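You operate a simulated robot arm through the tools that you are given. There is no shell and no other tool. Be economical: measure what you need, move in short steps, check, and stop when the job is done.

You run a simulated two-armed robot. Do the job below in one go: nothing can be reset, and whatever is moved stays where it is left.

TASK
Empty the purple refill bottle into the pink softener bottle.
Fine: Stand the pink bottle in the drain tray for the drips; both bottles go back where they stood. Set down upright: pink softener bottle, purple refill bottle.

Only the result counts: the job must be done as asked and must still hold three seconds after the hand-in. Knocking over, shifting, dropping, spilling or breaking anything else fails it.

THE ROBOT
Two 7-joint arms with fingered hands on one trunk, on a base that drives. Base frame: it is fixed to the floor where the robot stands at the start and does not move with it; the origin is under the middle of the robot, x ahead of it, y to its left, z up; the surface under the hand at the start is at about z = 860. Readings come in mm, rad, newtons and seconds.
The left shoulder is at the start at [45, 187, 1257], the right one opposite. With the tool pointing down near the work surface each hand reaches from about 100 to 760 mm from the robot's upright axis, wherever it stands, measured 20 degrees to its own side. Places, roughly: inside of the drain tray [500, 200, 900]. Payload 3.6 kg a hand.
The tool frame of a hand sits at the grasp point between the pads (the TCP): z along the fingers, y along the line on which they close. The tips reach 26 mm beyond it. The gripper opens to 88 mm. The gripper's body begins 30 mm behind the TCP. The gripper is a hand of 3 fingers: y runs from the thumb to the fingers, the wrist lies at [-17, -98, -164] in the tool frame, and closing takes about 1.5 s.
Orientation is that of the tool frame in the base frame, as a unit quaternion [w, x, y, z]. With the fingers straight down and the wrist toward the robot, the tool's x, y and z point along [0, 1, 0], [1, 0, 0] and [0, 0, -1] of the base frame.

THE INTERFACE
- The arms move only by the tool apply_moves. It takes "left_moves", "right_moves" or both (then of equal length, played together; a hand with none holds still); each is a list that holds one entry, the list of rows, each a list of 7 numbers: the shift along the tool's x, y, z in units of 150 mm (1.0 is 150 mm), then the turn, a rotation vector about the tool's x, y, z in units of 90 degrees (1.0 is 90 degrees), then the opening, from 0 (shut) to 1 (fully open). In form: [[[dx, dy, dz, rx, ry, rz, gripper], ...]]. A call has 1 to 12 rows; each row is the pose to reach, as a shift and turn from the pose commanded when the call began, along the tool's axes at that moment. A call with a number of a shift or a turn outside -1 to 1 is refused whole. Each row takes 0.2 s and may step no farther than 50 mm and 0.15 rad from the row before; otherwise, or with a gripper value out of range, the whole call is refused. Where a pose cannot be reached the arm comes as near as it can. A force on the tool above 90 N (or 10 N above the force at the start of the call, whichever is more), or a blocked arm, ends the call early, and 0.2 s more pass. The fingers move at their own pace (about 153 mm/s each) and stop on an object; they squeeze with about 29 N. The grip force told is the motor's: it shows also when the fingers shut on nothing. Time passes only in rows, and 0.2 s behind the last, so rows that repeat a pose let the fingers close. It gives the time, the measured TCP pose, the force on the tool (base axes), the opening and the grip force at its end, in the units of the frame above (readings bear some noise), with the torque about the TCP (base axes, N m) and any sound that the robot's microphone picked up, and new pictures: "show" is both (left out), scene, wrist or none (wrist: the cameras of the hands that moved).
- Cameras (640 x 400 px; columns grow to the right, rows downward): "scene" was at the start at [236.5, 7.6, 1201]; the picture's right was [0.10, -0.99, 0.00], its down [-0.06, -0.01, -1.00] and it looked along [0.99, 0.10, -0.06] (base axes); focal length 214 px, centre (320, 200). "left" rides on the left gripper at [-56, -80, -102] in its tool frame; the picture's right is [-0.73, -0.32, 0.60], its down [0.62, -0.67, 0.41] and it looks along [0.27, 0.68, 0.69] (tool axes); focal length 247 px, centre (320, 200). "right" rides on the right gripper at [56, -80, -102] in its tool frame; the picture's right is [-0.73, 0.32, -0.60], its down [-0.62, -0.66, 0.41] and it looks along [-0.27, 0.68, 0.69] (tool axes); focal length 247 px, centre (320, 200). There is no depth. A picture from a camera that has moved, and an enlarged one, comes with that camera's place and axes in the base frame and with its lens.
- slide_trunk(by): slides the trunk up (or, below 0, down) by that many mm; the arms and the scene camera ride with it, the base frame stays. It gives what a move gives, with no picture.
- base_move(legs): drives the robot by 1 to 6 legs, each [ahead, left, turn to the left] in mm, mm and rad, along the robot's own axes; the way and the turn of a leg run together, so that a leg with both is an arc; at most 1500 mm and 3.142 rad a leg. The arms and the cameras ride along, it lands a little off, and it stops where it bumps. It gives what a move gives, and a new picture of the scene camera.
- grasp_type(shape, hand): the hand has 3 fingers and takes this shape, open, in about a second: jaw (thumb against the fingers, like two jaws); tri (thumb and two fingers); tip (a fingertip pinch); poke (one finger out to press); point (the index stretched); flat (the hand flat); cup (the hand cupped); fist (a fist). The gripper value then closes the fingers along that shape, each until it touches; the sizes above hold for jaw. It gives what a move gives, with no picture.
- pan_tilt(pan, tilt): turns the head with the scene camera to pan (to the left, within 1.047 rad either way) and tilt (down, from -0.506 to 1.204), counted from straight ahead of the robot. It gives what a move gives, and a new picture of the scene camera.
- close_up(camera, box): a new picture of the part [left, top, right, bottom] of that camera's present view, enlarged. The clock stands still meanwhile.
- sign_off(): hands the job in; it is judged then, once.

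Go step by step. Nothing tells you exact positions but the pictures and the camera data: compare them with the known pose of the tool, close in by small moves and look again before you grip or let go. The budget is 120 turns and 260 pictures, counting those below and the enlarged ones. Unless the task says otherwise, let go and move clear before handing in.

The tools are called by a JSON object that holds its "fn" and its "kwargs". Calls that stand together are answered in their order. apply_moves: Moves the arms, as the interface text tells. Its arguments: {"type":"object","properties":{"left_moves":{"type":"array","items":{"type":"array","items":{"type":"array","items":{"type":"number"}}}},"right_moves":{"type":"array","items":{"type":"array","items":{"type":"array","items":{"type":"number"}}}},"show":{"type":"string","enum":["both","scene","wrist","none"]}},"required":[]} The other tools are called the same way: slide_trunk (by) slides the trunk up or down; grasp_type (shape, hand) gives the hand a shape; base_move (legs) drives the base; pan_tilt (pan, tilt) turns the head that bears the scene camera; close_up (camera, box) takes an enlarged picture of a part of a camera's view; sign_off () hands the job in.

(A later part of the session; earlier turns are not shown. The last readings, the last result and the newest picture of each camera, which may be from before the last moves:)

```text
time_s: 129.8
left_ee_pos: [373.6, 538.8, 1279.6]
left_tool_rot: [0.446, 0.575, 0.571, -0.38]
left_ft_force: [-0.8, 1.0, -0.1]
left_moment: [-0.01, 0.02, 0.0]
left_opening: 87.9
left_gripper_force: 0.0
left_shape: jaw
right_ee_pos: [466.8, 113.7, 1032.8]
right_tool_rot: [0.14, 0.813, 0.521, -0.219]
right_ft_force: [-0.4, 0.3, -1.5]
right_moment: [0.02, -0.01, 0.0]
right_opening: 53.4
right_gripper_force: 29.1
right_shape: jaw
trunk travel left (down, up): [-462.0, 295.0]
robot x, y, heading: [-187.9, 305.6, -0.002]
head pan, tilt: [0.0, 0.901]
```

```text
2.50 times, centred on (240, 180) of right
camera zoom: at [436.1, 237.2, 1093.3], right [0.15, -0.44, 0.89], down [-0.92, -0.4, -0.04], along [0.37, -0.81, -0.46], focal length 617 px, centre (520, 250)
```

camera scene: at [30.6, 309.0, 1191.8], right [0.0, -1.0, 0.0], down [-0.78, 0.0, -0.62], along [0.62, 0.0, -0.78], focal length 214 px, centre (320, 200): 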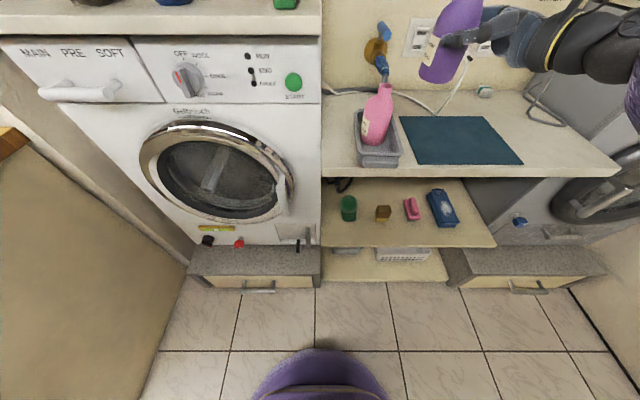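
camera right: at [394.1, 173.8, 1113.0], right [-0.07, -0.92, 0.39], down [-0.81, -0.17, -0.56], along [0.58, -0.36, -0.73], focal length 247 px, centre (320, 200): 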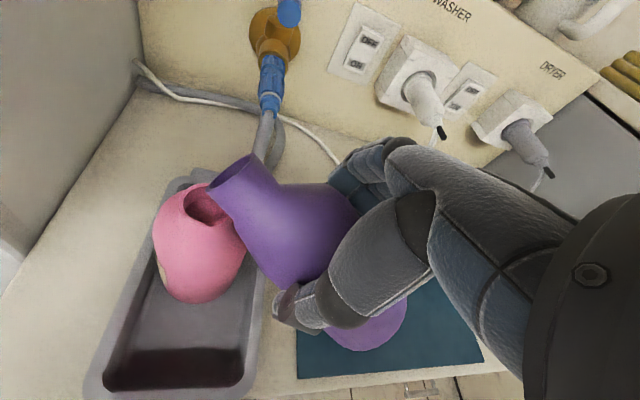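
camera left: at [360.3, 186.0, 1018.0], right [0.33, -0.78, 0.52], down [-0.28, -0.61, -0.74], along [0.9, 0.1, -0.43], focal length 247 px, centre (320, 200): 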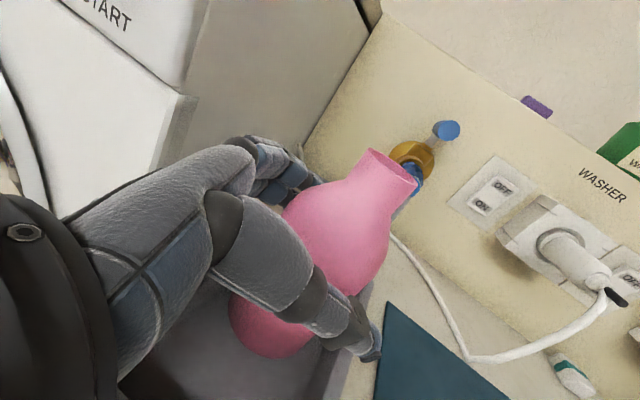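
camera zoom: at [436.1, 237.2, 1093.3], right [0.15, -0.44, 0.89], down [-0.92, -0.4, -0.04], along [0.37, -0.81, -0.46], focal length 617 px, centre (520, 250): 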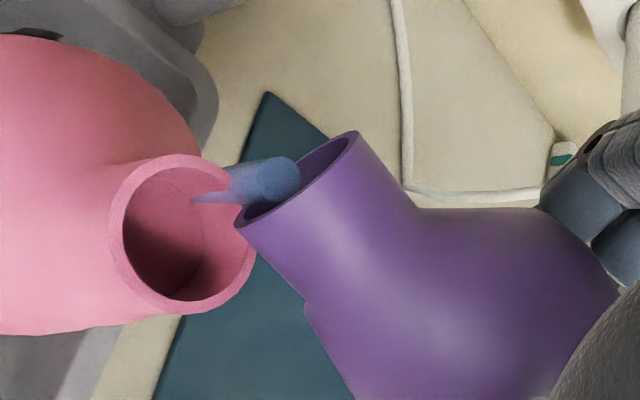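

Liquid is flowing into the pink mouth, entering a bit on the far side. Shift 5 mm back and keep pouring.

{"fn": "apply_moves", "kwargs": {"right_moves": [[[-0.012, -0.03, 0.007, 0, 0, 0, 0.3], [-0.012, -0.03, 0.007, 0, 0, 0, 0.3], [-0.012, -0.03, 0.007, 0, 0, 0, 0.3], [-0.012, -0.03, 0.007, 0, 0, 0, 0.3], [-0.012, -0.03, 0.007, 0, 0, 0, 0.3], [-0.012, -0.03, 0.007, 0, 0, 0, 0.3]]], "show": "none"}}

{"fn": "close_up", "kwargs": {"camera": "scene", "box": [330, 20, 450, 110]}}

{"fn": "close_up", "kwargs": {"camera": "right", "box": [140, 100, 340, 260]}}

```text
time_s: 131.2
left_ee_pos: [373.3, 538.5, 1278.7]
left_tool_rot: [0.446, 0.575, 0.571, -0.381]
left_ft_force: [0.0, 0.0, -0.5]
left_moment: [0.0, 0.02, -0.01]
left_opening: 87.9
left_gripper_force: 0.1
left_shape: jaw
right_ee_pos: [462.9, 112.2, 1033.2]
right_tool_rot: [0.141, 0.813, 0.522, -0.218]
right_ft_force: [-0.6, 0.3, -0.5]
right_moment: [0.02, 0.03, -0.02]
right_opening: 53.1
right_gripper_force: 29.6
right_shape: jaw
trunk travel left (down, up): [-462.0, 295.0]
robot x, y, heading: [-183.7, 309.3, 0.001]
head pan, tilt: [0.0, 0.901]
```

```text
4.44 times, centred on (390, 65) of scene
camera zoom: at [30.6, 308.1, 1191.8], right [0.0, -1.0, 0.0], down [-0.78, 0.0, -0.62], along [0.62, 0.0, -0.78], focal length 953 px, centre (9, 800)
```

zoom: 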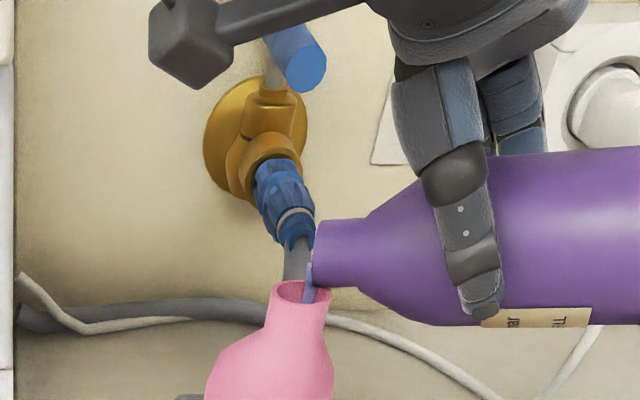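

```text
2.50 times, centred on (240, 180) of right
camera zoom: at [431.3, 237.1, 1093.1], right [0.15, -0.44, 0.89], down [-0.92, -0.4, -0.04], along [0.37, -0.81, -0.46], focal length 617 px, centre (520, 250)
```

zoom: 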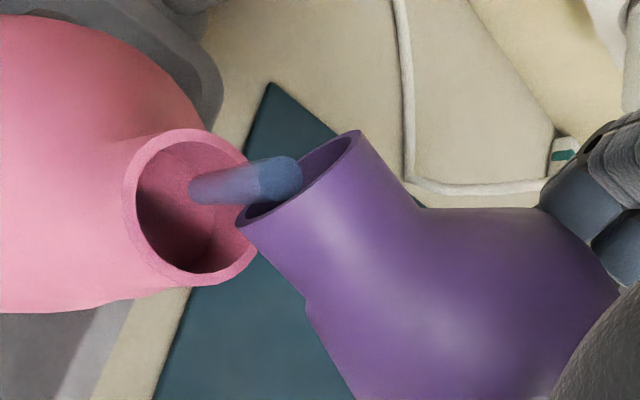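

The stream enters well inside. Hold for a couple of seconds.

{"fn": "apply_moves", "kwargs": {"right_moves": [[[0, 0, 0, 0, 0, 0, 0.3], [0, 0, 0, 0, 0, 0, 0.3], [0, 0, 0, 0, 0, 0, 0.3], [0, 0, 0, 0, 0, 0, 0.3], [0, 0, 0, 0, 0, 0, 0.3], [0, 0, 0, 0, 0, 0, 0.3], [0, 0, 0, 0, 0, 0, 0.3], [0, 0, 0, 0, 0, 0, 0.3], [0, 0, 0, 0, 0, 0, 0.3], [0, 0, 0, 0, 0, 0, 0.3], [0, 0, 0, 0, 0, 0, 0.3], [0, 0, 0, 0, 0, 0, 0.3]]], "show": "none"}}

{"fn": "close_up", "kwargs": {"camera": "right", "box": [140, 100, 340, 260]}}

```text
time_s: 133.8
left_ee_pos: [374.1, 539.4, 1279.9]
left_tool_rot: [0.445, 0.575, 0.571, -0.381]
left_ft_force: [0.3, -0.5, -0.3]
left_moment: [0.01, -0.02, 0.01]
left_opening: 87.8
left_gripper_force: 0.1
left_shape: jaw
right_ee_pos: [463.4, 113.3, 1033.3]
right_tool_rot: [0.139, 0.813, 0.521, -0.218]
right_ft_force: [0.0, -0.1, -1.2]
right_moment: [-0.02, -0.02, 0.01]
right_opening: 53.4
right_gripper_force: 29.1
right_shape: jaw
trunk travel left (down, up): [-462.0, 295.0]
robot x, y, heading: [-184.7, 309.3, 0.002]
head pan, tilt: [0.0, 0.901]
```

```text
2.50 times, centred on (240, 180) of right
camera zoom: at [431.3, 237.2, 1093.2], right [0.15, -0.44, 0.89], down [-0.92, -0.4, -0.04], along [0.37, -0.81, -0.46], focal length 617 px, centre (520, 250)
```

zoom: 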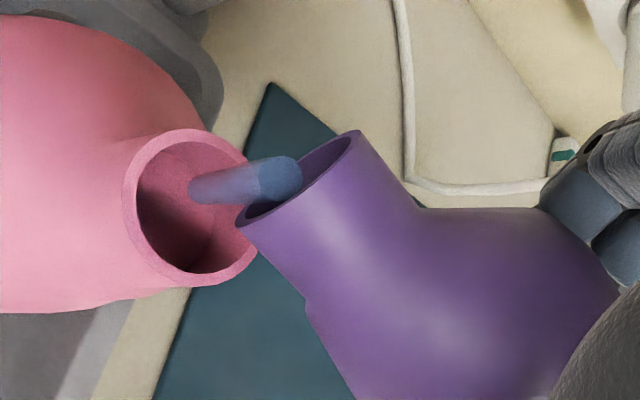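

Steady flow. Ease on to 112° then 120°, holding.

{"fn": "apply_moves", "kwargs": {"right_moves": [[[-0.001, 0, -0.053, 0, -0.0778, 0, 0.3], [-0.001, 0, -0.053, 0, -0.0778, 0, 0.3], [-0.001, 0, -0.053, 0, -0.0778, 0, 0.3], [-0.001, 0, -0.053, 0, -0.0778, 0, 0.3], [-0.001, 0, -0.053, 0, -0.0778, 0, 0.3], [-0.001, 0, -0.053, 0, -0.0778, 0, 0.3], [-0.001, 0, -0.053, 0, -0.0778, 0, 0.3], [-0.001, 0, -0.053, 0, -0.0778, 0, 0.3]]], "show": "none"}}

{"fn": "close_up", "kwargs": {"camera": "right", "box": [140, 100, 340, 260]}}

{"fn": "close_up", "kwargs": {"camera": "scene", "box": [330, 20, 450, 110]}}

```text
time_s: 135.6
left_ee_pos: [374.8, 539.0, 1279.1]
left_tool_rot: [0.445, 0.576, 0.571, -0.381]
left_ft_force: [-1.1, 0.6, 0.0]
left_moment: [-0.02, 0.0, -0.01]
left_opening: 87.6
left_gripper_force: 0.2
left_shape: jaw
right_ee_pos: [461.1, 114.9, 1039.5]
right_tool_rot: [0.171, 0.798, 0.511, -0.268]
right_ft_force: [-0.2, 0.0, -1.2]
right_moment: [0.03, -0.01, 0.0]
right_opening: 53.3
right_gripper_force: 29.1
right_shape: jaw
right hand out of reach, approached as far as the arm can: row 1, 2, 3, 4, 5, 6, 7, 8
trunk travel left (down, up): [-462.0, 295.0]
robot x, y, heading: [-185.1, 308.8, -0.004]
head pan, tilt: [0.0, 0.901]
```

```text
2.50 times, centred on (240, 180) of right
camera zoom: at [431.6, 245.3, 1088.0], right [0.19, -0.34, 0.92], down [-0.92, -0.4, 0.05], along [0.35, -0.85, -0.39], focal length 617 px, centre (520, 250)
```

zoom: 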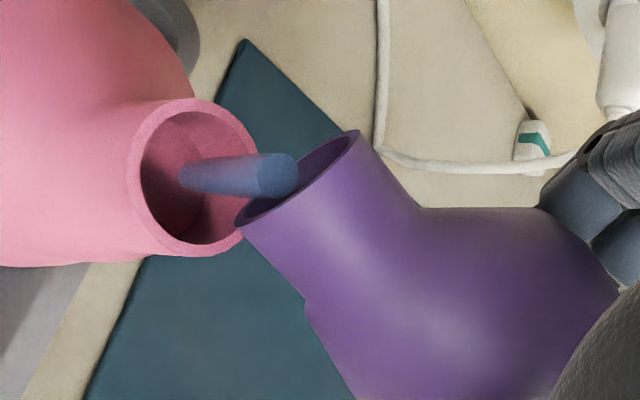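

```text
4.44 times, centred on (390, 65) of scene
camera zoom: at [30.6, 308.1, 1191.9], right [0.0, -1.0, 0.0], down [-0.78, 0.0, -0.62], along [0.62, 0.0, -0.78], focal length 953 px, centre (9, 800)
```

zoom: 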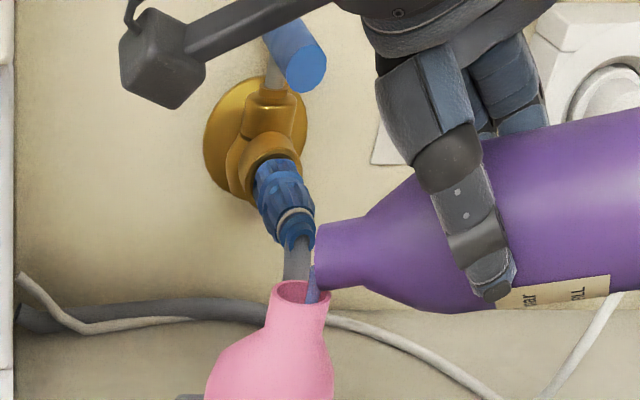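

Flow continues well-centred; the arm is at a limit here near 111°. Keep holding and let it drain.

{"fn": "apply_moves", "kwargs": {"right_moves": [[[0, 0, 0, 0, 0, 0, 0.3], [0, 0, 0, 0, 0, 0, 0.3], [0, 0, 0, 0, 0, 0, 0.3], [0, 0, 0, 0, 0, 0, 0.3], [0, 0, 0, 0, 0, 0, 0.3], [0, 0, 0, 0, 0, 0, 0.3], [0, 0, 0, 0, 0, 0, 0.3], [0, 0, 0, 0, 0, 0, 0.3], [0, 0, 0, 0, 0, 0, 0.3], [0, 0, 0, 0, 0, 0, 0.3], [0, 0, 0, 0, 0, 0, 0.3], [0, 0, 0, 0, 0, 0, 0.3]]], "show": "none"}}

{"fn": "apply_moves", "kwargs": {"right_moves": [[[0, 0, 0, 0, 0, 0, 0.3], [0, 0, 0, 0, 0, 0, 0.3], [0, 0, 0, 0, 0, 0, 0.3], [0, 0, 0, 0, 0, 0, 0.3], [0, 0, 0, 0, 0, 0, 0.3], [0, 0, 0, 0, 0, 0, 0.3], [0, 0, 0, 0, 0, 0, 0.3], [0, 0, 0, 0, 0, 0, 0.3], [0, 0, 0, 0, 0, 0, 0.3], [0, 0, 0, 0, 0, 0, 0.3], [0, 0, 0, 0, 0, 0, 0.3], [0, 0, 0, 0, 0, 0, 0.3]]], "show": "none"}}

{"fn": "close_up", "kwargs": {"camera": "right", "box": [140, 100, 340, 260]}}

```text
time_s: 138.2
left_ee_pos: [374.7, 538.5, 1280.1]
left_tool_rot: [0.446, 0.575, 0.57, -0.381]
left_ft_force: [-0.5, -0.1, -0.4]
left_moment: [0.0, -0.03, 0.0]
left_opening: 87.9
left_gripper_force: 0.2
left_shape: jaw
right_ee_pos: [460.9, 115.5, 1040.6]
right_tool_rot: [0.171, 0.798, 0.512, -0.267]
right_ft_force: [0.1, 0.1, -0.2]
right_moment: [-0.01, -0.01, 0.04]
right_opening: 53.2
right_gripper_force: 29.1
right_shape: jaw
trunk travel left (down, up): [-462.0, 295.0]
robot x, y, heading: [-187.1, 309.7, -0.002]
head pan, tilt: [0.0, 0.901]
```

```text
time_s: 140.8
left_ee_pos: [375.6, 539.0, 1279.5]
left_tool_rot: [0.445, 0.576, 0.571, -0.38]
left_ft_force: [0.6, 0.4, 0.9]
left_moment: [0.01, -0.02, -0.02]
left_opening: 87.9
left_gripper_force: 0.0
left_shape: jaw
right_ee_pos: [459.4, 115.7, 1040.4]
right_tool_rot: [0.172, 0.798, 0.511, -0.269]
right_ft_force: [0.0, 0.2, -1.7]
right_moment: [0.0, -0.01, 0.02]
right_opening: 53.0
right_gripper_force: 28.9
right_shape: jaw
trunk travel left (down, up): [-462.0, 295.0]
robot x, y, heading: [-182.8, 311.8, -0.004]
head pan, tilt: [0.0, 0.901]
```

```text
2.50 times, centred on (240, 180) of right
camera zoom: at [431.6, 245.3, 1088.1], right [0.19, -0.34, 0.92], down [-0.92, -0.4, 0.05], along [0.35, -0.85, -0.39], focal length 617 px, centre (520, 250)
```

zoom: 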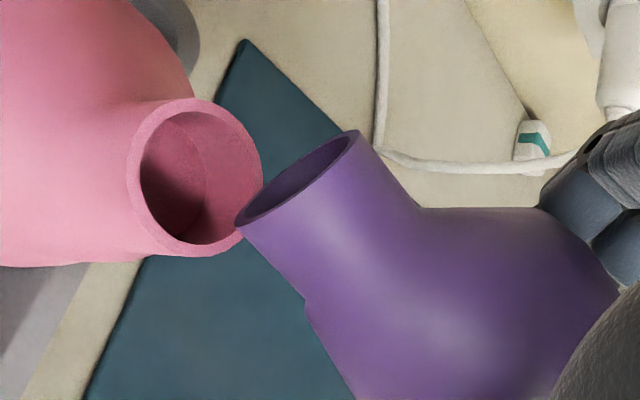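

Flow has stopped. To get the last out I need more tilt: untilt to 85°, rise, and reposition the base for better reach.

{"fn": "apply_moves", "kwargs": {"right_moves": [[[-0.093, 0.024, -0.034, 0, 0.075, 0, 0.3], [-0.186, 0.049, -0.069, 0, 0.15, 0, 0.3], [-0.278, 0.073, -0.103, 0, 0.225, 0, 0.3], [-0.371, 0.097, -0.137, 0, 0.3, 0, 0.3]]], "show": "none"}}

{"fn": "base_move", "kwargs": {"legs": [[0, 35, 0.002]]}}

{"fn": "close_up", "kwargs": {"camera": "scene", "box": [330, 20, 450, 110]}}

{"fn": "close_up", "kwargs": {"camera": "right", "box": [100, 100, 340, 300]}}

```text
time_s: 141.8
left_ee_pos: [374.0, 538.7, 1279.2]
left_tool_rot: [0.446, 0.575, 0.571, -0.38]
left_ft_force: [0.4, -0.3, -0.1]
left_moment: [-0.01, 0.02, 0.03]
left_opening: 87.6
left_gripper_force: 0.2
left_shape: jaw
right_ee_pos: [460.0, 79.8, 1090.6]
right_tool_rot: [0.048, 0.839, 0.537, -0.072]
right_ft_force: [0.2, 0.0, -0.6]
right_moment: [0.02, -0.02, 0.0]
right_opening: 53.1
right_gripper_force: 28.7
right_shape: jaw
trunk travel left (down, up): [-462.0, 295.0]
robot x, y, heading: [-182.7, 310.4, 0.001]
head pan, tilt: [0.0, 0.901]
```

```text
time_s: 142.7
left_ee_pos: [373.6, 577.0, 1279.9]
left_tool_rot: [0.447, 0.574, 0.571, -0.38]
left_ft_force: [-0.2, 0.5, -0.4]
left_moment: [-0.04, 0.0, 0.02]
left_opening: 87.9
left_gripper_force: 0.0
left_shape: jaw
right_ee_pos: [460.3, 118.6, 1090.1]
right_tool_rot: [0.048, 0.838, 0.538, -0.074]
right_ft_force: [0.4, 1.3, -0.5]
right_moment: [-0.05, 0.0, -0.01]
right_opening: 53.3
right_gripper_force: 28.6
right_shape: jaw
trunk travel left (down, up): [-462.0, 295.0]
robot x, y, heading: [-187.7, 345.2, 0.008]
head pan, tilt: [0.0, 0.901]
camera scene: at [30.5, 345.5, 1191.9], right [0.0, -1.0, 0.0], down [-0.78, 0.0, -0.62], along [0.62, 0.0, -0.78], focal length 214 px, centre (320, 200)
```

scene: 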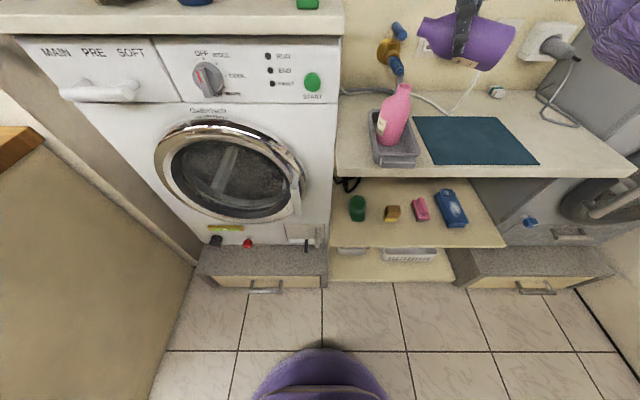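

```text
4.44 times, centred on (390, 65) of scene
camera zoom: at [30.5, 345.5, 1191.9], right [0.0, -1.0, 0.0], down [-0.78, 0.0, -0.62], along [0.62, 0.0, -0.78], focal length 953 px, centre (9, 800)
```

zoom: 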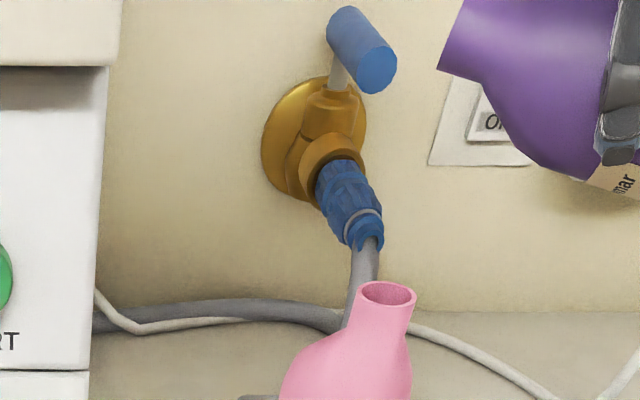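

```text
2.00 times, centred on (220, 200) of right
camera zoom: at [417.9, 218.0, 1181.0], right [0.03, -0.69, 0.72], down [-0.89, -0.35, -0.3], along [0.46, -0.63, -0.63], focal length 494 px, centre (520, 200)
```

zoom: 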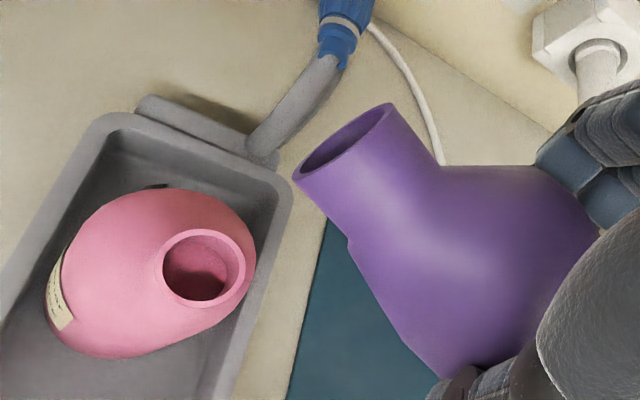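

No spills; pink shows liquid inside. Lower the trunk 50 mm and resume tilting, over the mouth, to 122°.

{"fn": "slide_trunk", "kwargs": {"by": -50}}

{"fn": "apply_moves", "kwargs": {"right_moves": [[[-0.04, 0.022, 0.075, 0, -0.0778, 0, 0.3], [-0.032, 0.03, 0.08, 0, -0.1667, 0, 0.3], [-0.014, 0.029, 0.036, 0, -0.2556, 0, 0.3], [0.004, 0.031, -0.014, 0, -0.3333, 0, 0.3], [0.004, 0.031, -0.014, 0, -0.3333, 0, 0.3]]], "show": "none"}}

{"fn": "close_up", "kwargs": {"camera": "right", "box": [140, 100, 340, 260]}}

{"fn": "close_up", "kwargs": {"camera": "scene", "box": [350, 20, 470, 110]}}

```text
time_s: 143.6
left_ee_pos: [374.1, 574.5, 1230.0]
left_tool_rot: [0.447, 0.575, 0.571, -0.379]
left_ft_force: [0.3, 0.0, -0.5]
left_moment: [0.01, 0.0, 0.01]
left_opening: 87.7
left_gripper_force: 0.0
left_shape: jaw
right_ee_pos: [461.2, 115.1, 1041.1]
right_tool_rot: [0.048, 0.838, 0.538, -0.074]
right_ft_force: [-0.9, 0.4, -0.8]
right_moment: [0.02, -0.01, 0.05]
right_opening: 53.4
right_gripper_force: 29.3
right_shape: jaw
trunk travel left (down, up): [-412.0, 345.0]
robot x, y, heading: [-184.7, 345.1, 0.001]
head pan, tilt: [0.0, 0.901]
```

```text
time_s: 144.8
left_ee_pos: [373.5, 574.8, 1229.3]
left_tool_rot: [0.446, 0.575, 0.571, -0.38]
left_ft_force: [0.5, 0.5, 0.6]
left_moment: [-0.01, 0.01, 0.02]
left_opening: 88.0
left_gripper_force: 0.1
left_shape: jaw
right_ee_pos: [465.5, 113.3, 1043.3]
right_tool_rot: [0.187, 0.79, 0.507, -0.289]
right_ft_force: [-1.4, -0.3, -0.1]
right_moment: [0.02, -0.04, 0.02]
right_opening: 53.2
right_gripper_force: 29.5
right_shape: jaw
trunk travel left (down, up): [-412.0, 345.0]
robot x, y, heading: [-184.3, 346.5, 0.003]
head pan, tilt: [0.0, 0.901]
```

```text
2.50 times, centred on (240, 180) of right
camera zoom: at [437.6, 247.0, 1084.4], right [0.22, -0.29, 0.93], down [-0.91, -0.4, 0.09], along [0.35, -0.87, -0.35], focal length 617 px, centre (520, 250)
```

zoom: 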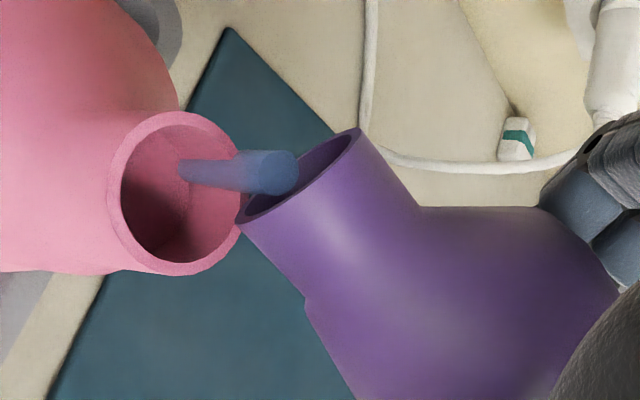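

```text
4.44 times, centred on (410, 65) of scene
camera zoom: at [35.0, 343.2, 1139.2], right [0.0, -1.0, 0.0], down [-0.78, 0.0, -0.62], along [0.62, 0.0, -0.78], focal length 953 px, centre (-80, 800)
```

zoom: 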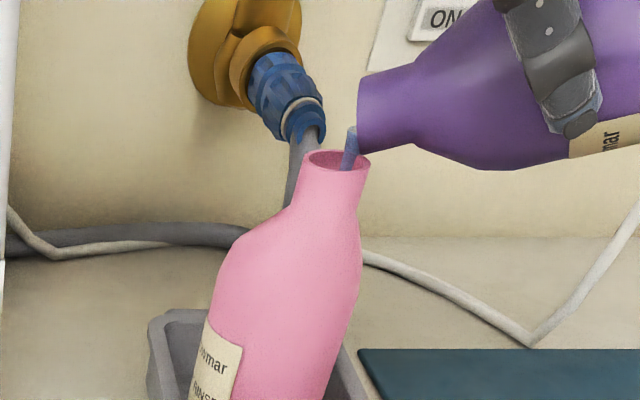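

Flow resumed and enters the mouth; nudge 4 mm left and hold.

{"fn": "apply_moves", "kwargs": {"right_moves": [[[0.019, -0.011, -0.015, 0, 0, 0, 0.3], [0.019, -0.011, -0.015, 0, 0, 0, 0.3], [0.019, -0.011, -0.015, 0, 0, 0, 0.3], [0.019, -0.011, -0.015, 0, 0, 0, 0.3], [0.019, -0.011, -0.015, 0, 0, 0, 0.3], [0.019, -0.011, -0.015, 0, 0, 0, 0.3], [0.019, -0.011, -0.015, 0, 0, 0, 0.3], [0.019, -0.011, -0.015, 0, 0, 0, 0.3], [0.019, -0.011, -0.015, 0, 0, 0, 0.3], [0.019, -0.011, -0.015, 0, 0, 0, 0.3]]], "show": "none"}}

{"fn": "close_up", "kwargs": {"camera": "right", "box": [140, 100, 340, 260]}}

```text
time_s: 147.0
left_ee_pos: [373.7, 574.7, 1229.1]
left_tool_rot: [0.446, 0.574, 0.571, -0.381]
left_ft_force: [-0.2, 0.5, -0.6]
left_moment: [-0.04, 0.01, -0.04]
left_opening: 87.7
left_gripper_force: 0.0
left_shape: jaw
right_ee_pos: [465.2, 119.9, 1042.6]
right_tool_rot: [0.185, 0.79, 0.508, -0.289]
right_ft_force: [0.4, -0.9, -0.9]
right_moment: [0.03, -0.03, -0.02]
right_opening: 53.2
right_gripper_force: 29.0
right_shape: jaw
trunk travel left (down, up): [-412.0, 345.0]
robot x, y, heading: [-182.8, 342.6, -0.0]
head pan, tilt: [0.0, 0.901]
```

```text
2.50 times, centred on (240, 180) of right
camera zoom: at [437.4, 251.1, 1084.1], right [0.22, -0.29, 0.93], down [-0.91, -0.4, 0.09], along [0.35, -0.87, -0.35], focal length 617 px, centre (520, 250)
```

zoom: 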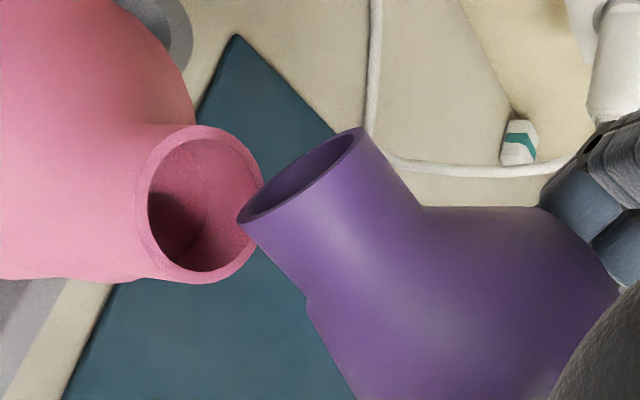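

Stopped again. Continue to 122° and 129°.

{"fn": "apply_moves", "kwargs": {"right_moves": [[[0.001, 0.001, -0.053, 0, -0.0778, 0, 0.3], [0.001, 0.001, -0.053, 0, -0.0778, 0, 0.3], [0.001, 0.001, -0.053, 0, -0.0778, 0, 0.3], [0.001, 0.001, -0.053, 0, -0.0778, 0, 0.3]]], "show": "none"}}

{"fn": "close_up", "kwargs": {"camera": "right", "box": [140, 100, 340, 260]}}

{"fn": "apply_moves", "kwargs": {"right_moves": [[[0.005, 0.001, -0.052, 0, -0.0778, 0, 0.3], [0.005, 0.001, -0.052, 0, -0.0778, 0, 0.3], [0.005, 0.001, -0.052, 0, -0.0778, 0, 0.3], [0.005, 0.001, -0.052, 0, -0.0778, 0, 0.3], [0.005, 0.001, -0.052, 0, -0.0778, 0, 0.3], [0.005, 0.001, -0.052, 0, -0.0778, 0, 0.3]]], "show": "none"}}

{"fn": "close_up", "kwargs": {"camera": "right", "box": [140, 100, 340, 260]}}

```text
time_s: 148.0
left_ee_pos: [373.1, 573.9, 1230.7]
left_tool_rot: [0.446, 0.575, 0.571, -0.38]
left_ft_force: [0.7, 0.1, -0.9]
left_moment: [-0.02, 0.0, 0.01]
left_opening: 87.9
left_gripper_force: 0.1
left_shape: jaw
right_ee_pos: [467.2, 123.5, 1048.7]
right_tool_rot: [0.215, 0.771, 0.496, -0.337]
right_ft_force: [0.0, 0.0, 0.2]
right_moment: [0.01, 0.0, -0.02]
right_opening: 53.2
right_gripper_force: 28.9
right_shape: jaw
trunk travel left (down, up): [-412.0, 345.0]
robot x, y, heading: [-186.6, 344.7, 0.004]
head pan, tilt: [0.0, 0.901]
```

```text
2.50 times, centred on (240, 180) of right
camera zoom: at [441.1, 259.4, 1076.6], right [0.26, -0.19, 0.95], down [-0.91, -0.38, 0.18], along [0.33, -0.9, -0.27], focal length 617 px, centre (520, 250)
```

zoom: 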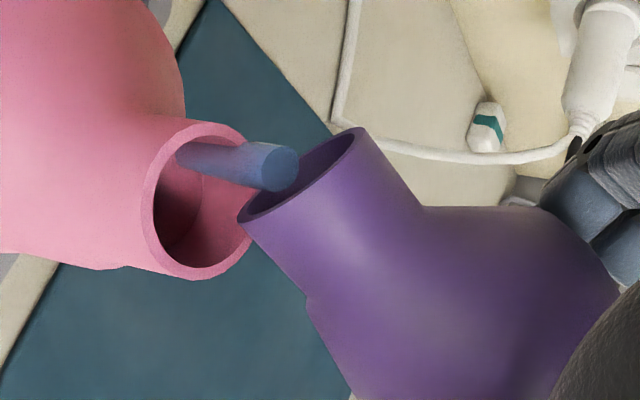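

```text
time_s: 149.4
left_ee_pos: [373.0, 575.0, 1230.4]
left_tool_rot: [0.446, 0.575, 0.571, -0.38]
left_ft_force: [-0.2, 0.3, -0.4]
left_moment: [-0.02, 0.0, -0.01]
left_opening: 87.8
left_gripper_force: 0.1
left_shape: jaw
right_ee_pos: [458.9, 125.4, 1053.2]
right_tool_rot: [0.246, 0.749, 0.482, -0.382]
right_ft_force: [0.0, 0.5, 0.0]
right_moment: [0.02, 0.01, 0.01]
right_opening: 53.0
right_gripper_force: 29.3
right_shape: jaw
right hand out of reach, approached as far as the arm can: row 1, 2, 3, 4, 5, 6
trunk travel left (down, up): [-412.0, 345.0]
robot x, y, heading: [-183.9, 343.5, 0.0]
head pan, tilt: [0.0, 0.901]
```

```text
2.50 times, centred on (240, 180) of right
camera zoom: at [433.5, 264.5, 1067.7], right [0.31, -0.08, 0.95], down [-0.9, -0.36, 0.26], along [0.32, -0.93, -0.19], focal length 617 px, centre (520, 250)
```

zoom: 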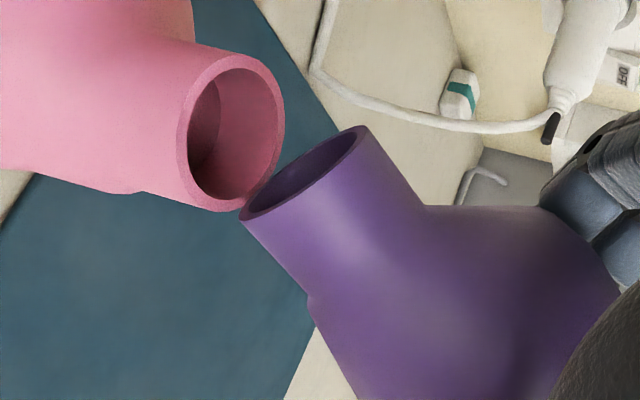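

At 129° nothing flows now, though the arm drifted 9 mm at its limit. Check for any spill.

{"fn": "close_up", "kwargs": {"camera": "scene", "box": [340, 20, 500, 180]}}

{"fn": "apply_moves", "kwargs": {"right_moves": [[[0, 0, 0, 0, 0, 0, 0.3], [0, 0, 0, 0, 0, 0, 0.3], [0, 0, 0, 0, 0, 0, 0.3], [0, 0, 0, 0, 0, 0, 0.3]]], "show": "wrist"}}

```text
2.50 times, centred on (420, 100) of scene
camera zoom: at [35.0, 343.5, 1139.2], right [0.0, -1.0, 0.0], down [-0.78, 0.0, -0.62], along [0.62, 0.0, -0.78], focal length 536 px, centre (70, 450)
```

zoom: 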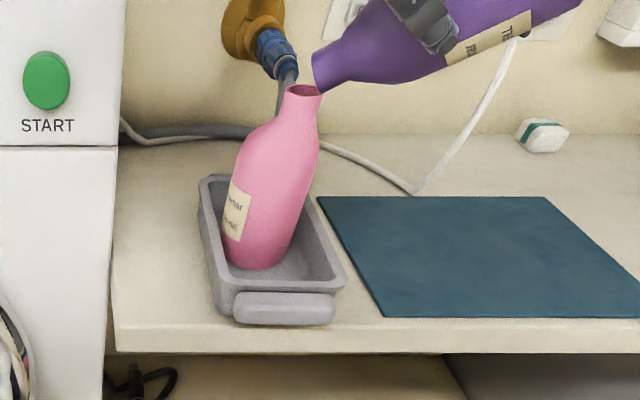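

```text
time_s: 150.4
left_ee_pos: [374.6, 574.8, 1230.0]
left_tool_rot: [0.446, 0.575, 0.57, -0.381]
left_ft_force: [0.2, -0.7, 0.0]
left_moment: [0.02, 0.01, 0.01]
left_opening: 87.6
left_gripper_force: 0.1
left_shape: jaw
right_ee_pos: [459.7, 124.8, 1053.3]
right_tool_rot: [0.245, 0.749, 0.482, -0.382]
right_ft_force: [0.1, -0.4, -1.4]
right_moment: [0.02, 0.0, 0.01]
right_opening: 53.1
right_gripper_force: 29.1
right_shape: jaw
trunk travel left (down, up): [-412.0, 345.0]
robot x, y, heading: [-186.9, 346.4, -0.002]
head pan, tilt: [0.0, 0.901]
camera right: at [433.5, 264.4, 1067.6], right [0.31, -0.08, 0.95], down [-0.9, -0.36, 0.26], along [0.32, -0.93, -0.19], focal length 247 px, centre (320, 200)
```

right: 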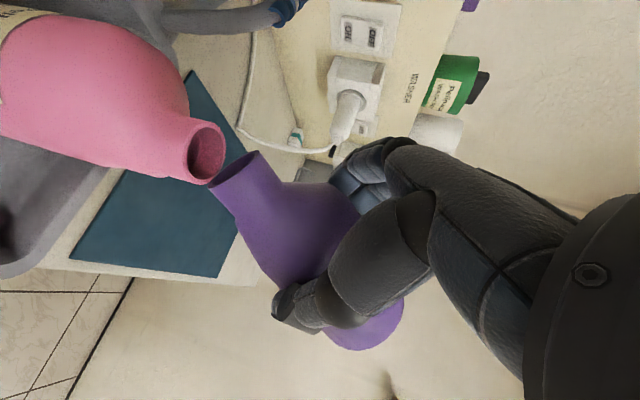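

No spill. Move the base 11 mm forward to recentre, then try a bit more tilt for any remainder.

{"fn": "base_move", "kwargs": {"legs": [[11, 2, 0]]}}

{"fn": "apply_moves", "kwargs": {"right_moves": [[[0.01, 0.01, -0.06, 0, -0.08, 0, 0.3], [0.01, 0.01, -0.06, 0, -0.08, 0, 0.3], [0.01, 0.01, -0.06, 0, -0.08, 0, 0.3], [0.01, 0.01, -0.06, 0, -0.08, 0, 0.3]]], "show": "none"}}

{"fn": "close_up", "kwargs": {"camera": "right", "box": [140, 60, 340, 220]}}

{"fn": "close_up", "kwargs": {"camera": "scene", "box": [350, 20, 470, 110]}}

```text
time_s: 151.2
left_ee_pos: [386.6, 575.6, 1231.0]
left_tool_rot: [0.446, 0.574, 0.572, -0.381]
left_ft_force: [0.2, -0.6, -0.7]
left_moment: [-0.01, 0.0, 0.02]
left_opening: 87.9
left_gripper_force: 0.1
left_shape: jaw
right_ee_pos: [471.1, 128.0, 1052.9]
right_tool_rot: [0.245, 0.749, 0.481, -0.383]
right_ft_force: [0.1, 0.2, 0.2]
right_moment: [0.02, 0.0, -0.01]
right_opening: 52.9
right_gripper_force: 28.7
right_shape: jaw
trunk travel left (down, up): [-412.0, 345.0]
robot x, y, heading: [-173.5, 345.9, 0.003]
head pan, tilt: [0.0, 0.901]
camera scene: at [46.7, 345.6, 1139.1], right [0.0, -1.0, 0.0], down [-0.78, 0.0, -0.62], along [0.62, 0.0, -0.78], focal length 214 px, centre (320, 200)
```

scene: 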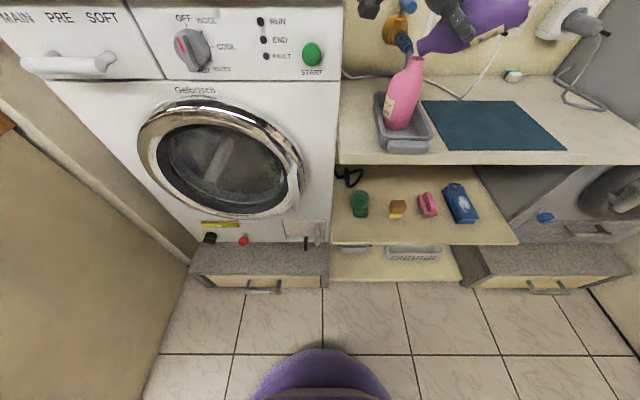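

```text
time_s: 152.2
left_ee_pos: [385.1, 576.2, 1230.4]
left_tool_rot: [0.446, 0.574, 0.572, -0.38]
left_ft_force: [0.3, -0.2, 0.2]
left_moment: [0.01, 0.02, 0.0]
left_opening: 87.7
left_gripper_force: 0.1
left_shape: jaw
right_ee_pos: [457.7, 127.3, 1061.0]
right_tool_rot: [0.275, 0.723, 0.466, -0.429]
right_ft_force: [0.6, 0.5, -0.5]
right_moment: [0.0, 0.0, 0.01]
right_opening: 52.9
right_gripper_force: 28.9
right_shape: jaw
right hand out of reach, approached as far as the arm can: row 1, 2, 3, 4
trunk travel left (down, up): [-412.0, 345.0]
robot x, y, heading: [-173.4, 346.6, -0.002]
head pan, tilt: [0.0, 0.901]
```

```text
2.50 times, centred on (240, 140) of right
camera zoom: at [433.3, 268.8, 1058.8], right [0.36, 0.02, 0.93], down [-0.88, -0.32, 0.35], along [0.31, -0.95, -0.1], focal length 617 px, centre (520, 350)
```

zoom: 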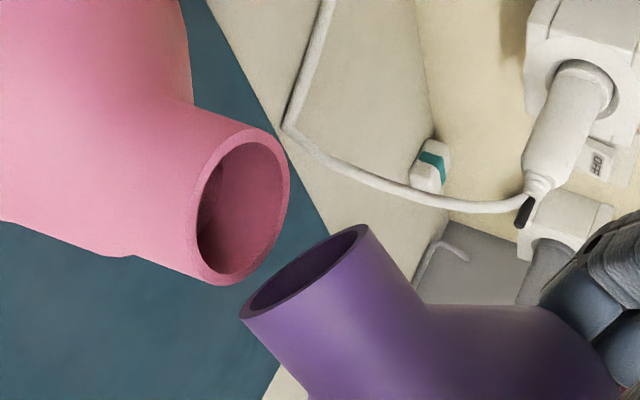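

```text
4.44 times, centred on (410, 65) of scene
camera zoom: at [46.1, 345.3, 1139.2], right [0.0, -1.0, 0.0], down [-0.78, 0.0, -0.62], along [0.62, 0.0, -0.78], focal length 953 px, centre (-80, 800)
```

zoom: 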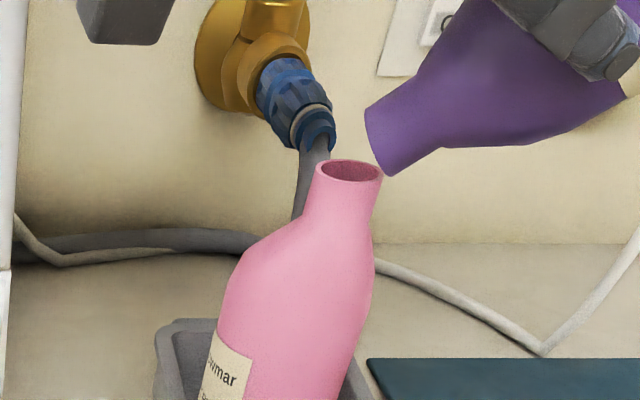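

No drip even at 136°: the purple bottle is empty. Untilt it back to upright while backing away to the right.

{"fn": "apply_moves", "kwargs": {"right_moves": [[[-0.1, 0.03, 0.023, 0, 0.09, 0, 0.3], [-0.2, 0.06, 0.047, 0, 0.18, 0, 0.3], [-0.3, 0.09, 0.07, 0, 0.27, 0, 0.3], [-0.395, 0.125, 0.093, 0, 0.36, 0, 0.3], [-0.395, 0.125, 0.093, 0, 0.45, 0, 0.3], [-0.395, 0.125, 0.093, 0, 0.54, 0, 0.3], [-0.395, 0.125, 0.093, 0, 0.63, 0, 0.3], [-0.395, 0.125, 0.093, 0, 0.72, 0, 0.3], [-0.395, 0.125, 0.093, 0, 0.81, 0, 0.3], [-0.395, 0.125, 0.093, 0, 0.9, 0, 0.3], [-0.395, 0.125, 0.093, 0, 0.99, 0, 0.3]]], "show": "none"}}

{"fn": "close_up", "kwargs": {"camera": "scene", "box": [340, 0, 520, 130]}}

```text
time_s: 154.6
left_ee_pos: [384.3, 577.2, 1229.2]
left_tool_rot: [0.446, 0.575, 0.571, -0.38]
left_ft_force: [1.0, -0.5, -0.3]
left_moment: [-0.01, 0.0, 0.01]
left_opening: 87.6
left_gripper_force: 0.1
left_shape: jaw
right_ee_pos: [458.7, 84.8, 1104.5]
right_tool_rot: [-0.13, 0.816, 0.526, 0.203]
right_ft_force: [-0.6, 0.5, -1.0]
right_moment: [0.02, -0.01, 0.01]
right_opening: 52.5
right_gripper_force: 29.1
right_shape: jaw
trunk travel left (down, up): [-412.0, 345.0]
robot x, y, heading: [-174.9, 344.1, 0.002]
head pan, tilt: [0.0, 0.901]
```

```text
3.08 times, centred on (430, 65) of scene
camera zoom: at [45.9, 345.3, 1139.2], right [0.0, -1.0, 0.0], down [-0.78, 0.0, -0.62], along [0.62, 0.0, -0.78], focal length 660 px, centre (-18, 615)
```

zoom: 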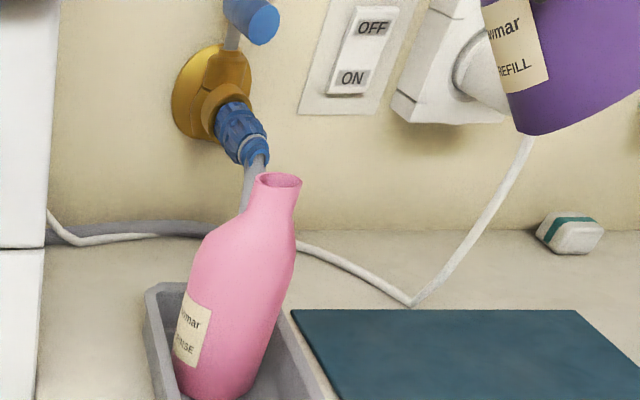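

Finish untilting (47°) to upright.

{"fn": "apply_moves", "kwargs": {"right_moves": [[[0, 0, 0, 0, 0.087, 0, 0.3], [0, 0, 0, 0, 0.173, 0, 0.3], [0, 0, 0, 0, 0.26, 0, 0.3], [0, 0, 0, 0, 0.347, 0, 0.3], [0, 0, 0, 0, 0.433, 0, 0.3], [0, 0, 0, 0, 0.52, 0, 0.3], [0, 0, 0, 0, 0.52, 0, 0.3]]], "show": "none"}}

{"fn": "base_move", "kwargs": {"legs": [[0, -317, -0.002], [38, 0, 0]]}}

{"fn": "close_up", "kwargs": {"camera": "scene", "box": [350, 0, 530, 130]}}

```text
time_s: 156.2
left_ee_pos: [383.1, 576.3, 1229.2]
left_tool_rot: [0.446, 0.574, 0.572, -0.38]
left_ft_force: [0.2, -0.2, 0.2]
left_moment: [-0.02, 0.01, 0.02]
left_opening: 87.9
left_gripper_force: 0.0
left_shape: jaw
right_ee_pos: [459.1, 85.0, 1105.5]
right_tool_rot: [-0.328, 0.669, 0.429, 0.511]
right_ft_force: [0.1, -0.1, -0.4]
right_moment: [0.0, 0.02, -0.01]
right_opening: 52.8
right_gripper_force: 29.6
right_shape: jaw
trunk travel left (down, up): [-412.0, 345.0]
robot x, y, heading: [-173.4, 347.1, 0.002]
head pan, tilt: [0.0, 0.901]
```

```text
time_s: 158.8
left_ee_pos: [427.4, 259.0, 1228.5]
left_tool_rot: [0.445, 0.576, 0.57, -0.382]
left_ft_force: [0.5, -0.5, -0.5]
left_moment: [-0.01, 0.02, 0.0]
left_opening: 87.8
left_gripper_force: 0.1
left_shape: jaw
right_ee_pos: [498.8, -233.8, 1103.3]
right_tool_rot: [-0.327, 0.67, 0.429, 0.51]
right_ft_force: [0.1, -0.5, -0.8]
right_moment: [0.0, -0.01, 0.02]
right_opening: 52.7
right_gripper_force: 28.9
right_shape: jaw
trunk travel left (down, up): [-412.0, 345.0]
robot x, y, heading: [-136.7, 30.5, 0.002]
head pan, tilt: [0.0, 0.901]
camera scene: at [86.9, 27.8, 1138.7], right [0.0, -1.0, 0.0], down [-0.79, 0.0, -0.62], along [0.62, 0.0, -0.79], focal length 214 px, centre (320, 200)
```

scene: 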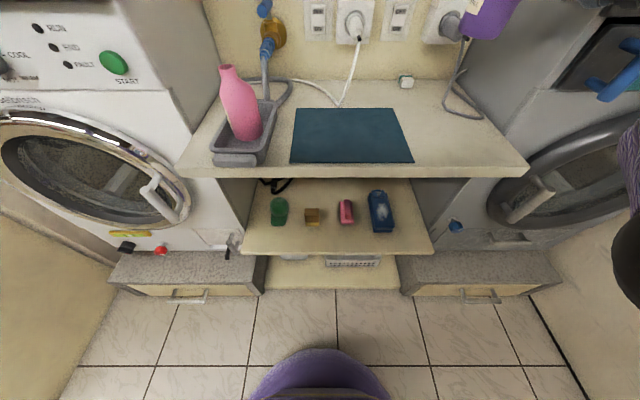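

```text
3.08 times, centred on (440, 65) of scene
camera zoom: at [86.9, 27.8, 1138.7], right [0.0, -1.0, 0.0], down [-0.79, 0.0, -0.62], along [0.62, 0.0, -0.79], focal length 660 px, centre (-49, 615)
```

zoom: 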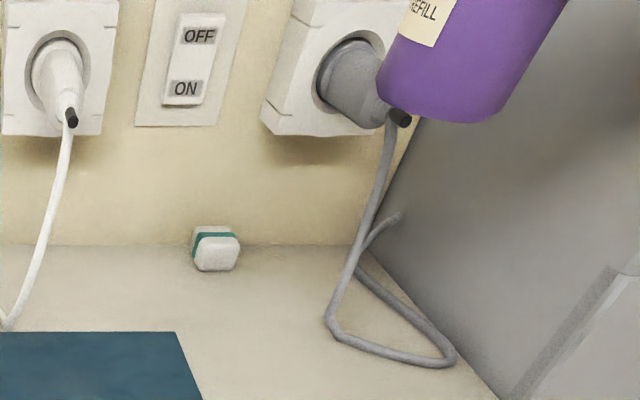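

Above the original spot. Lower 145 mm and check.

{"fn": "slide_trunk", "kwargs": {"by": -148}}

{"fn": "base_move", "kwargs": {"legs": [[0, 5, 0]]}}

{"fn": "close_up", "kwargs": {"camera": "scene", "box": [360, 0, 500, 90]}}

```text
time_s: 160.5
left_ee_pos: [419.9, 252.3, 1079.4]
left_tool_rot: [0.442, 0.578, 0.569, -0.384]
left_ft_force: [-13.9, -23.1, -1.6]
left_moment: [0.07, -0.06, 0.06]
left_opening: 87.6
left_gripper_force: 0.2
left_shape: jaw
right_ee_pos: [494.3, -236.8, 956.3]
right_tool_rot: [-0.327, 0.668, 0.428, 0.513]
right_ft_force: [0.0, 0.0, -0.7]
right_moment: [0.02, -0.01, 0.03]
right_opening: 52.9
right_gripper_force: 29.4
right_shape: jaw
trunk travel left (down, up): [-264.0, 493.0]
robot x, y, heading: [-133.6, 29.0, 0.002]
head pan, tilt: [0.0, 0.901]
```

```text
time_s: 161.2
left_ee_pos: [418.6, 254.8, 1080.9]
left_tool_rot: [0.44, 0.58, 0.568, -0.383]
left_ft_force: [-23.4, -34.6, -9.6]
left_moment: [-0.3, 0.12, 0.09]
left_opening: 87.7
left_gripper_force: 0.0
left_shape: jaw
right_ee_pos: [493.6, -232.2, 957.3]
right_tool_rot: [-0.328, 0.669, 0.428, 0.512]
right_ft_force: [-0.9, 0.5, -0.1]
right_moment: [0.0, -0.01, 0.0]
right_opening: 52.6
right_gripper_force: 28.6
right_shape: jaw
trunk travel left (down, up): [-264.0, 493.0]
robot x, y, heading: [-140.1, 30.6, 0.001]
head pan, tilt: [0.0, 0.901]
camera scene: at [103.4, 29.6, 980.3], right [0.0, -1.0, 0.0], down [-0.78, 0.0, -0.62], along [0.62, 0.0, -0.78], focal length 214 px, centre (320, 200)
```

scene: 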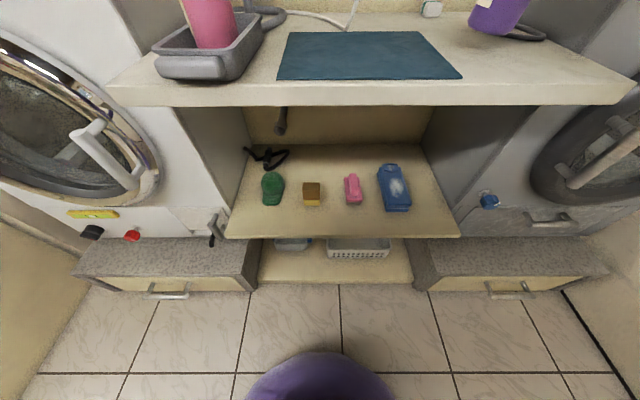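

```text
4.44 times, centred on (430, 45) of scene
camera zoom: at [103.4, 29.6, 980.3], right [0.0, -1.0, 0.0], down [-0.78, 0.0, -0.62], along [0.62, 0.0, -0.78], focal length 953 px, centre (-169, 889)
```

zoom: 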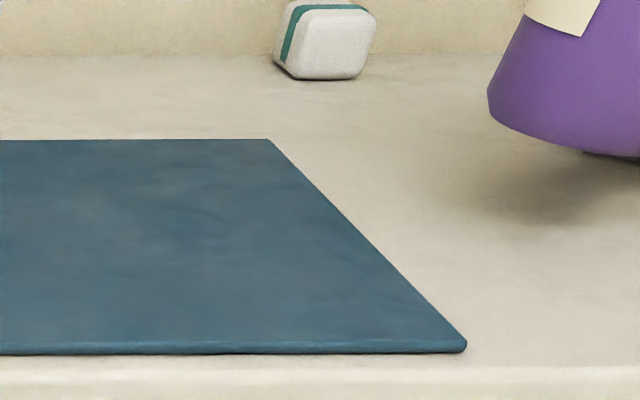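

The left hand is pressing on the washer corner (23–35 N). Pull it back toward the robot and up at once.

{"fn": "apply_moves", "kwargs": {"left_moves": [[[-0.03, -0.12, 0.03, 0, 0, 0, 1], [-0.06, -0.25, 0.05, 0, 0, 0, 1], [-0.15, -0.4, 0.05, 0, 0, 0, 1], [-0.3, -0.5, 0.0, 0, 0, 0, 1]]], "show": "wrist"}}

{"fn": "pan_tilt", "kwargs": {"pan": 0.35, "tilt": 0.3}}

```text
time_s: 162.2
left_ee_pos: [342.6, 242.2, 1116.3]
left_tool_rot: [0.44, 0.578, 0.568, -0.386]
left_ft_force: [0.6, -0.2, -0.2]
left_moment: [0.03, 0.0, 0.02]
left_opening: 87.8
left_gripper_force: 0.1
left_shape: jaw
right_ee_pos: [494.6, -229.0, 956.8]
right_tool_rot: [-0.327, 0.671, 0.428, 0.51]
right_ft_force: [-0.1, 0.0, -0.6]
right_moment: [-0.01, 0.01, 0.03]
right_opening: 52.9
right_gripper_force: 28.6
right_shape: jaw
trunk travel left (down, up): [-264.0, 493.0]
robot x, y, heading: [-135.7, 34.2, 0.0]
head pan, tilt: [0.0, 0.901]
camera left: at [253.9, 318.5, 1196.5], right [-0.33, -0.81, 0.48], down [-0.61, -0.21, -0.77], along [0.73, -0.54, -0.42], focal length 247 px, centre (320, 200)
```

left: 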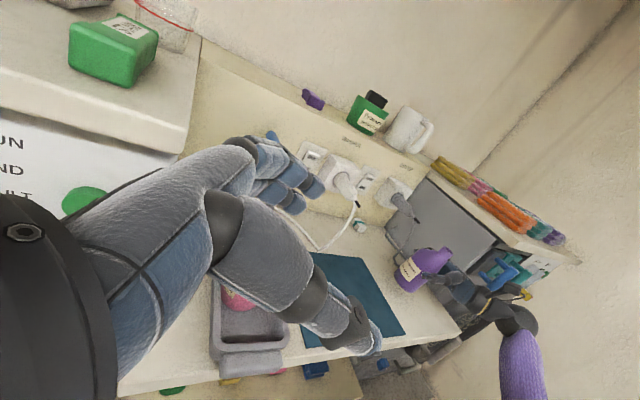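

```text
time_s: 163.2
left_ee_pos: [343.1, 242.0, 1116.2]
left_tool_rot: [0.44, 0.578, 0.568, -0.386]
left_ft_force: [-0.9, 0.5, -0.2]
left_moment: [0.02, 0.01, 0.0]
left_opening: 87.6
left_gripper_force: 0.0
left_shape: jaw
right_ee_pos: [495.7, -228.9, 956.0]
right_tool_rot: [-0.328, 0.67, 0.428, 0.511]
right_ft_force: [-0.5, 0.2, -0.5]
right_moment: [-0.01, 0.03, -0.02]
right_opening: 52.9
right_gripper_force: 29.2
right_shape: jaw
trunk travel left (down, up): [-264.0, 493.0]
robot x, y, heading: [-137.2, 34.0, -0.005]
head pan, tilt: [0.351, 0.3]
camera scene: at [117.6, 65.1, 1032.0], right [0.34, -0.94, 0.0], down [-0.28, -0.1, -0.95], along [0.9, 0.33, -0.3], focal length 214 px, centre (320, 200)
```

scene: 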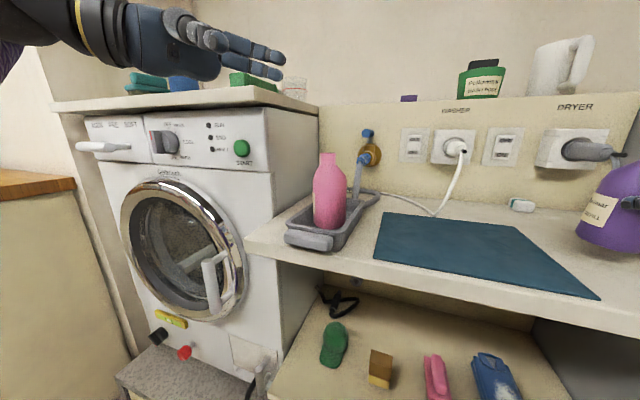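

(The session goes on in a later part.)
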